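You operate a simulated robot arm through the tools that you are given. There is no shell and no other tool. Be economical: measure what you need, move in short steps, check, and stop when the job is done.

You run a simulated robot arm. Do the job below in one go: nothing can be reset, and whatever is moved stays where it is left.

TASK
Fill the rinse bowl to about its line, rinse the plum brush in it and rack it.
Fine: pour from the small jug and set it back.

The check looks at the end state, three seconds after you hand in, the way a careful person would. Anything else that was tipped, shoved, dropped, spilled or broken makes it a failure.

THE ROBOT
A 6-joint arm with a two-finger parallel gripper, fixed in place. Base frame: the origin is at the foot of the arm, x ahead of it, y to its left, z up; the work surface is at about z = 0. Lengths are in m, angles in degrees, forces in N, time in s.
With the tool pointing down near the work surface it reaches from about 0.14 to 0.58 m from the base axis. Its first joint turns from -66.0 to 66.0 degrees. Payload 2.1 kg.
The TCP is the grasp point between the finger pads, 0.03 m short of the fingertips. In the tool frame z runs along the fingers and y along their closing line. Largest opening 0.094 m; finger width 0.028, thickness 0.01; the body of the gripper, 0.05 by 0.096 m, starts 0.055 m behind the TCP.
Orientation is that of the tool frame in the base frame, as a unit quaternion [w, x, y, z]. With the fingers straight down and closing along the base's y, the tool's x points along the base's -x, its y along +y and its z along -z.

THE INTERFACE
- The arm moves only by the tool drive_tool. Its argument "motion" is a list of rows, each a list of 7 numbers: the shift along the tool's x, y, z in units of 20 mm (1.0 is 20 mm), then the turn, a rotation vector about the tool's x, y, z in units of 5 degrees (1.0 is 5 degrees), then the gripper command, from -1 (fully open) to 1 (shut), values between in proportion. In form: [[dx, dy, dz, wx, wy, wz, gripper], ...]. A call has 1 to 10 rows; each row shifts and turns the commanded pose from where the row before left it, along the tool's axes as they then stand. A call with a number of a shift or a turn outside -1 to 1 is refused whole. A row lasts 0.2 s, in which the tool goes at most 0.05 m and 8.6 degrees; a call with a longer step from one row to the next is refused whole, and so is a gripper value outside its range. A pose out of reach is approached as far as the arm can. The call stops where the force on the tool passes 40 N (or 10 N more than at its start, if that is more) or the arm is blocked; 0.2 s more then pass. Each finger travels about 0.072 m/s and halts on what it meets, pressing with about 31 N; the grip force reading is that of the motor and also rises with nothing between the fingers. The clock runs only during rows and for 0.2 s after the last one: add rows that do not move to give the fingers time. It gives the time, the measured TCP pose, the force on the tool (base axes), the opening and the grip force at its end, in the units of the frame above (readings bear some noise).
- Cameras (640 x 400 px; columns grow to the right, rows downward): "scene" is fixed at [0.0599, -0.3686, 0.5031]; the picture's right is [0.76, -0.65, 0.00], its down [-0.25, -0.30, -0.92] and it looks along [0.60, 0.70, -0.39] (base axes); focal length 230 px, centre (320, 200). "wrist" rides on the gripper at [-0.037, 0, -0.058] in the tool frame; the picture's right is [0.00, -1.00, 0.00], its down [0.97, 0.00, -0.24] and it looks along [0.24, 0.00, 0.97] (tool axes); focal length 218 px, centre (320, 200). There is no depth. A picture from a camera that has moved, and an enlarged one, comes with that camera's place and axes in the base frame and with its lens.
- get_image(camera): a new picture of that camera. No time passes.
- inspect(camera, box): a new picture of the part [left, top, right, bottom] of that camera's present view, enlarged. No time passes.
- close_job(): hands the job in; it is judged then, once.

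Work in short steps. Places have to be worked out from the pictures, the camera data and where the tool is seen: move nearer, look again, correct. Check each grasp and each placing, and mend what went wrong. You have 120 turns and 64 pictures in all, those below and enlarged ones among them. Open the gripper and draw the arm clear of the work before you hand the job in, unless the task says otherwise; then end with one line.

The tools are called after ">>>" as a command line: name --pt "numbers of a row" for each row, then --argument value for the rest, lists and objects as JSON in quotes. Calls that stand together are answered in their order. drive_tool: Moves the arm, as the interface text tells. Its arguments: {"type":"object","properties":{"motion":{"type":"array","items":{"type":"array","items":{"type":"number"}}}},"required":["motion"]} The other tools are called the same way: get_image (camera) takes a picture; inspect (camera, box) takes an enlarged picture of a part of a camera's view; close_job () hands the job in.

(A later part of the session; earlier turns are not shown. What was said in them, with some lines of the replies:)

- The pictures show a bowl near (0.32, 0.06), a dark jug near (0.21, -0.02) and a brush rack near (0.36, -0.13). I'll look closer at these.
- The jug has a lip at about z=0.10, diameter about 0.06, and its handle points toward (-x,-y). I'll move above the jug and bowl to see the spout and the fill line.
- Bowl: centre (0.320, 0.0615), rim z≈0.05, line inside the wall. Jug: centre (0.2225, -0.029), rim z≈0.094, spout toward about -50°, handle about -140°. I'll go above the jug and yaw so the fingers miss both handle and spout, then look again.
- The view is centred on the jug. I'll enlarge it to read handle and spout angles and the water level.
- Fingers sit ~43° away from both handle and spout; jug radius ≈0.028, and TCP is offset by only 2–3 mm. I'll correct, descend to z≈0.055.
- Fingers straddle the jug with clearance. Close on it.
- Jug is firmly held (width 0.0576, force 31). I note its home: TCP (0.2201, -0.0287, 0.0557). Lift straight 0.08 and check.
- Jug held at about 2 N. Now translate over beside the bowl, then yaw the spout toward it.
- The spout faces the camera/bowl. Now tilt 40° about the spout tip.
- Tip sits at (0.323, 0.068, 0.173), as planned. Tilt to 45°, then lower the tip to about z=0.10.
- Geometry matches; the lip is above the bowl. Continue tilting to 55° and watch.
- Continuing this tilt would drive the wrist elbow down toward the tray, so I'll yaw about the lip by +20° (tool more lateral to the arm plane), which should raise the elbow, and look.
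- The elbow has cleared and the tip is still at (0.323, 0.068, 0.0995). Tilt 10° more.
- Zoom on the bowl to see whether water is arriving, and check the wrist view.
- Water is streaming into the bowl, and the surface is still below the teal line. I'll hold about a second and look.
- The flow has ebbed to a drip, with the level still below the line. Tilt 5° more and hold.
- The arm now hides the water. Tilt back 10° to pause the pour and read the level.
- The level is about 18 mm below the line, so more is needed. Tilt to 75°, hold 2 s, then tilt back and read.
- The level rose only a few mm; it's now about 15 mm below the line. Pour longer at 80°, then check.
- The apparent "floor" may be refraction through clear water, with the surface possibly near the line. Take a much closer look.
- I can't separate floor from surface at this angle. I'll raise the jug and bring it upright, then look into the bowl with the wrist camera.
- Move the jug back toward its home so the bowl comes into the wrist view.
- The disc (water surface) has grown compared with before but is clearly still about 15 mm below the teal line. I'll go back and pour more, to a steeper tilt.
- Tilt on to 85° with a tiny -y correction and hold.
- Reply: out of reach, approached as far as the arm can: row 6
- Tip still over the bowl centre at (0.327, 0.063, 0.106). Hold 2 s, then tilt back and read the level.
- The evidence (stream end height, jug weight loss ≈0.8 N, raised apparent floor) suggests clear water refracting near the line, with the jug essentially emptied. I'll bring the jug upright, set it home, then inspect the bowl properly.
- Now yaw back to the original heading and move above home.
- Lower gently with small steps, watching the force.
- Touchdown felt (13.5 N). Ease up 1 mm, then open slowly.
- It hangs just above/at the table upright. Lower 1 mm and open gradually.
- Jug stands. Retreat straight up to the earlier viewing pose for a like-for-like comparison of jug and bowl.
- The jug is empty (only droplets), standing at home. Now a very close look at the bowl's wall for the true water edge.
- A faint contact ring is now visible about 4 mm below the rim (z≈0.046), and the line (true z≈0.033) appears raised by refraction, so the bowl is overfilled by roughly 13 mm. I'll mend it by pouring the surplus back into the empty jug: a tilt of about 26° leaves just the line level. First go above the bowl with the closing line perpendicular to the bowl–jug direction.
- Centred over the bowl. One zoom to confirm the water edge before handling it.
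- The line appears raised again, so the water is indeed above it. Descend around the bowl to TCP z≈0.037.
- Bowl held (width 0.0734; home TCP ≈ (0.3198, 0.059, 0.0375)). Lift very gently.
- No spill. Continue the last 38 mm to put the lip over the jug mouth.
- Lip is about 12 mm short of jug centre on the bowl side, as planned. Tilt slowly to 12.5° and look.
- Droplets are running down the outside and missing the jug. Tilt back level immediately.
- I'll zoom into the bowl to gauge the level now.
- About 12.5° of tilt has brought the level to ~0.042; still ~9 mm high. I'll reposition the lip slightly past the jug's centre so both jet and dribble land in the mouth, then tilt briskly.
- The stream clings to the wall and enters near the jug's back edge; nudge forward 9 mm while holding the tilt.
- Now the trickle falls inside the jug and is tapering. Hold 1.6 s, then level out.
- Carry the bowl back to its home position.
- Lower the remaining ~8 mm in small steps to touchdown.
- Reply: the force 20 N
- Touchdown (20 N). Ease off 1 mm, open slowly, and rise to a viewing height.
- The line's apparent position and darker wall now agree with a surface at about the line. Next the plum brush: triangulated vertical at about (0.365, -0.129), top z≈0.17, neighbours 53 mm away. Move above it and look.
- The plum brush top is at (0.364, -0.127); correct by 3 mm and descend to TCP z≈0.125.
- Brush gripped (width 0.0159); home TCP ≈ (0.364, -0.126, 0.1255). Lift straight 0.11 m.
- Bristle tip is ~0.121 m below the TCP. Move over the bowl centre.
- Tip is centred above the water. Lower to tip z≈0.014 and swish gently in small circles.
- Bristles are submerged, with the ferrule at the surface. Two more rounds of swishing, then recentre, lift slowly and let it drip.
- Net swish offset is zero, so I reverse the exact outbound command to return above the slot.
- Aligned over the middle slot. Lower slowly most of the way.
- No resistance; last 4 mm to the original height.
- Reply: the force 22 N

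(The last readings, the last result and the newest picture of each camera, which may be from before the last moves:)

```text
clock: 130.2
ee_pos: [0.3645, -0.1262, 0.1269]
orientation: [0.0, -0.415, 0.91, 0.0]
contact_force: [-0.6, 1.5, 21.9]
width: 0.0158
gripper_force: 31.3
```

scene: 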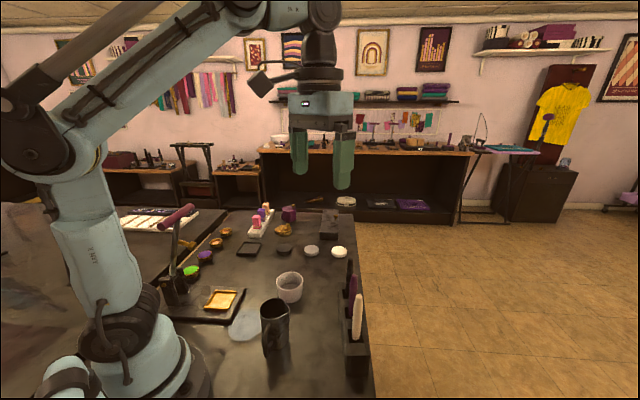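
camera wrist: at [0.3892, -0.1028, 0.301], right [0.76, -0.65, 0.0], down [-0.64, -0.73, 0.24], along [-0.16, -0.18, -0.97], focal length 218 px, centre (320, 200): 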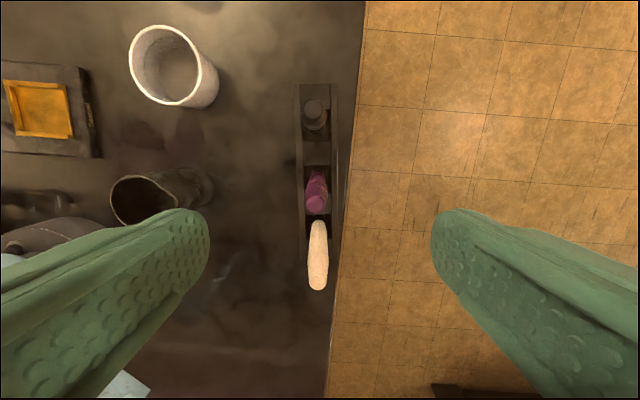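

It has bottomed out in the slot. Ease off slightly and open slowly, then check.

>>> drive_tool --pt "0 0 -0.05 0 0 0 1" --pt "0 0 0 0 0 0 0.6" --pt "0 0 0 0 0 0 0.4" --pt "0 0 0 0 0 0 0" --pt "0 0 0 0 0 0 -0.5" --pt "0 0 0 0 0 0 -1" --pt "0 0 0 0 0 0 -1" --pt "0 0 0 0 0 0 -1"

>>> drive_tool --pt "0 0 -0.4 0 0 0 -1" --pt "0 0 -0.8 0 0 0 -1" --pt "0 0 -0.8 0 0 0 -1" --pt "0 0 -0.8 0 0 0 -1" --pt "0 0 -0.8 0 0 0 -1" --pt "0 0 -0.9 0 0 0 -1" --pt "0 0 -0.9 0 0 0 -1" --pt "0 0 -0.9 0 0 0 -1" --pt "0 0 -0.9 0 0 0 -1" --pt "0 0 0 0 0 0 -1"

>>> get_image --camera "scene"

```text
clock: 132.0
ee_pos: [0.3633, -0.1262, 0.127]
orientation: [0.0, -0.415, 0.91, 0.0]
contact_force: [0.1, -0.7, 0.1]
width: 0.0941
gripper_force: 0.1
```

```text
clock: 134.2
ee_pos: [0.3623, -0.1252, 0.2714]
orientation: [0.0, -0.416, 0.91, 0.0]
contact_force: [0.2, 0.2, 1.2]
width: 0.094
gripper_force: 0.1
```

```text
2 pictures are left
```

scene: 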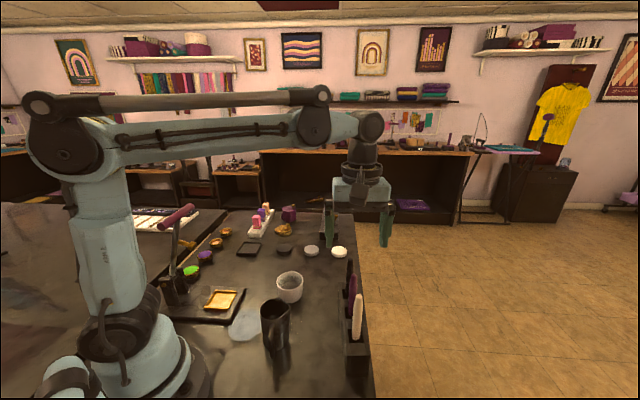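

The brush is racked upright, the jug is home, the arm is clear. One last zoom on bowl and table.

>>> inspect --camera "scene" --box '[245, 262, 315, 322]'

```text
6.67 times, centred on (280, 292) of scene
camera zoom: at [0.0599, -0.3686, 0.5031], right [0.76, -0.65, 0.0], down [-0.25, -0.3, -0.92], along [0.6, 0.7, -0.39], focal length 1531 px, centre (587, -413)
```

zoom: 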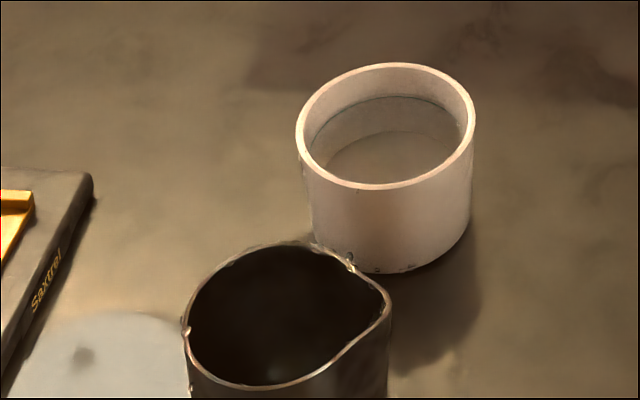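

The water surface sits at about the line, the jug and bowl stand in place, and I can see no puddle on the table. Handing in.

>>> close_job

```text
The job is handed in.
```

The bowl is filled to about its line, the plum brush is rinsed and back in its rack, and the jug is back in its place, turned about 13° on its base. I overfilled the bowl at first and poured the extra back into the jug, so the jug now holds some water; a few drops fell on the table, with no puddle visible at the end.
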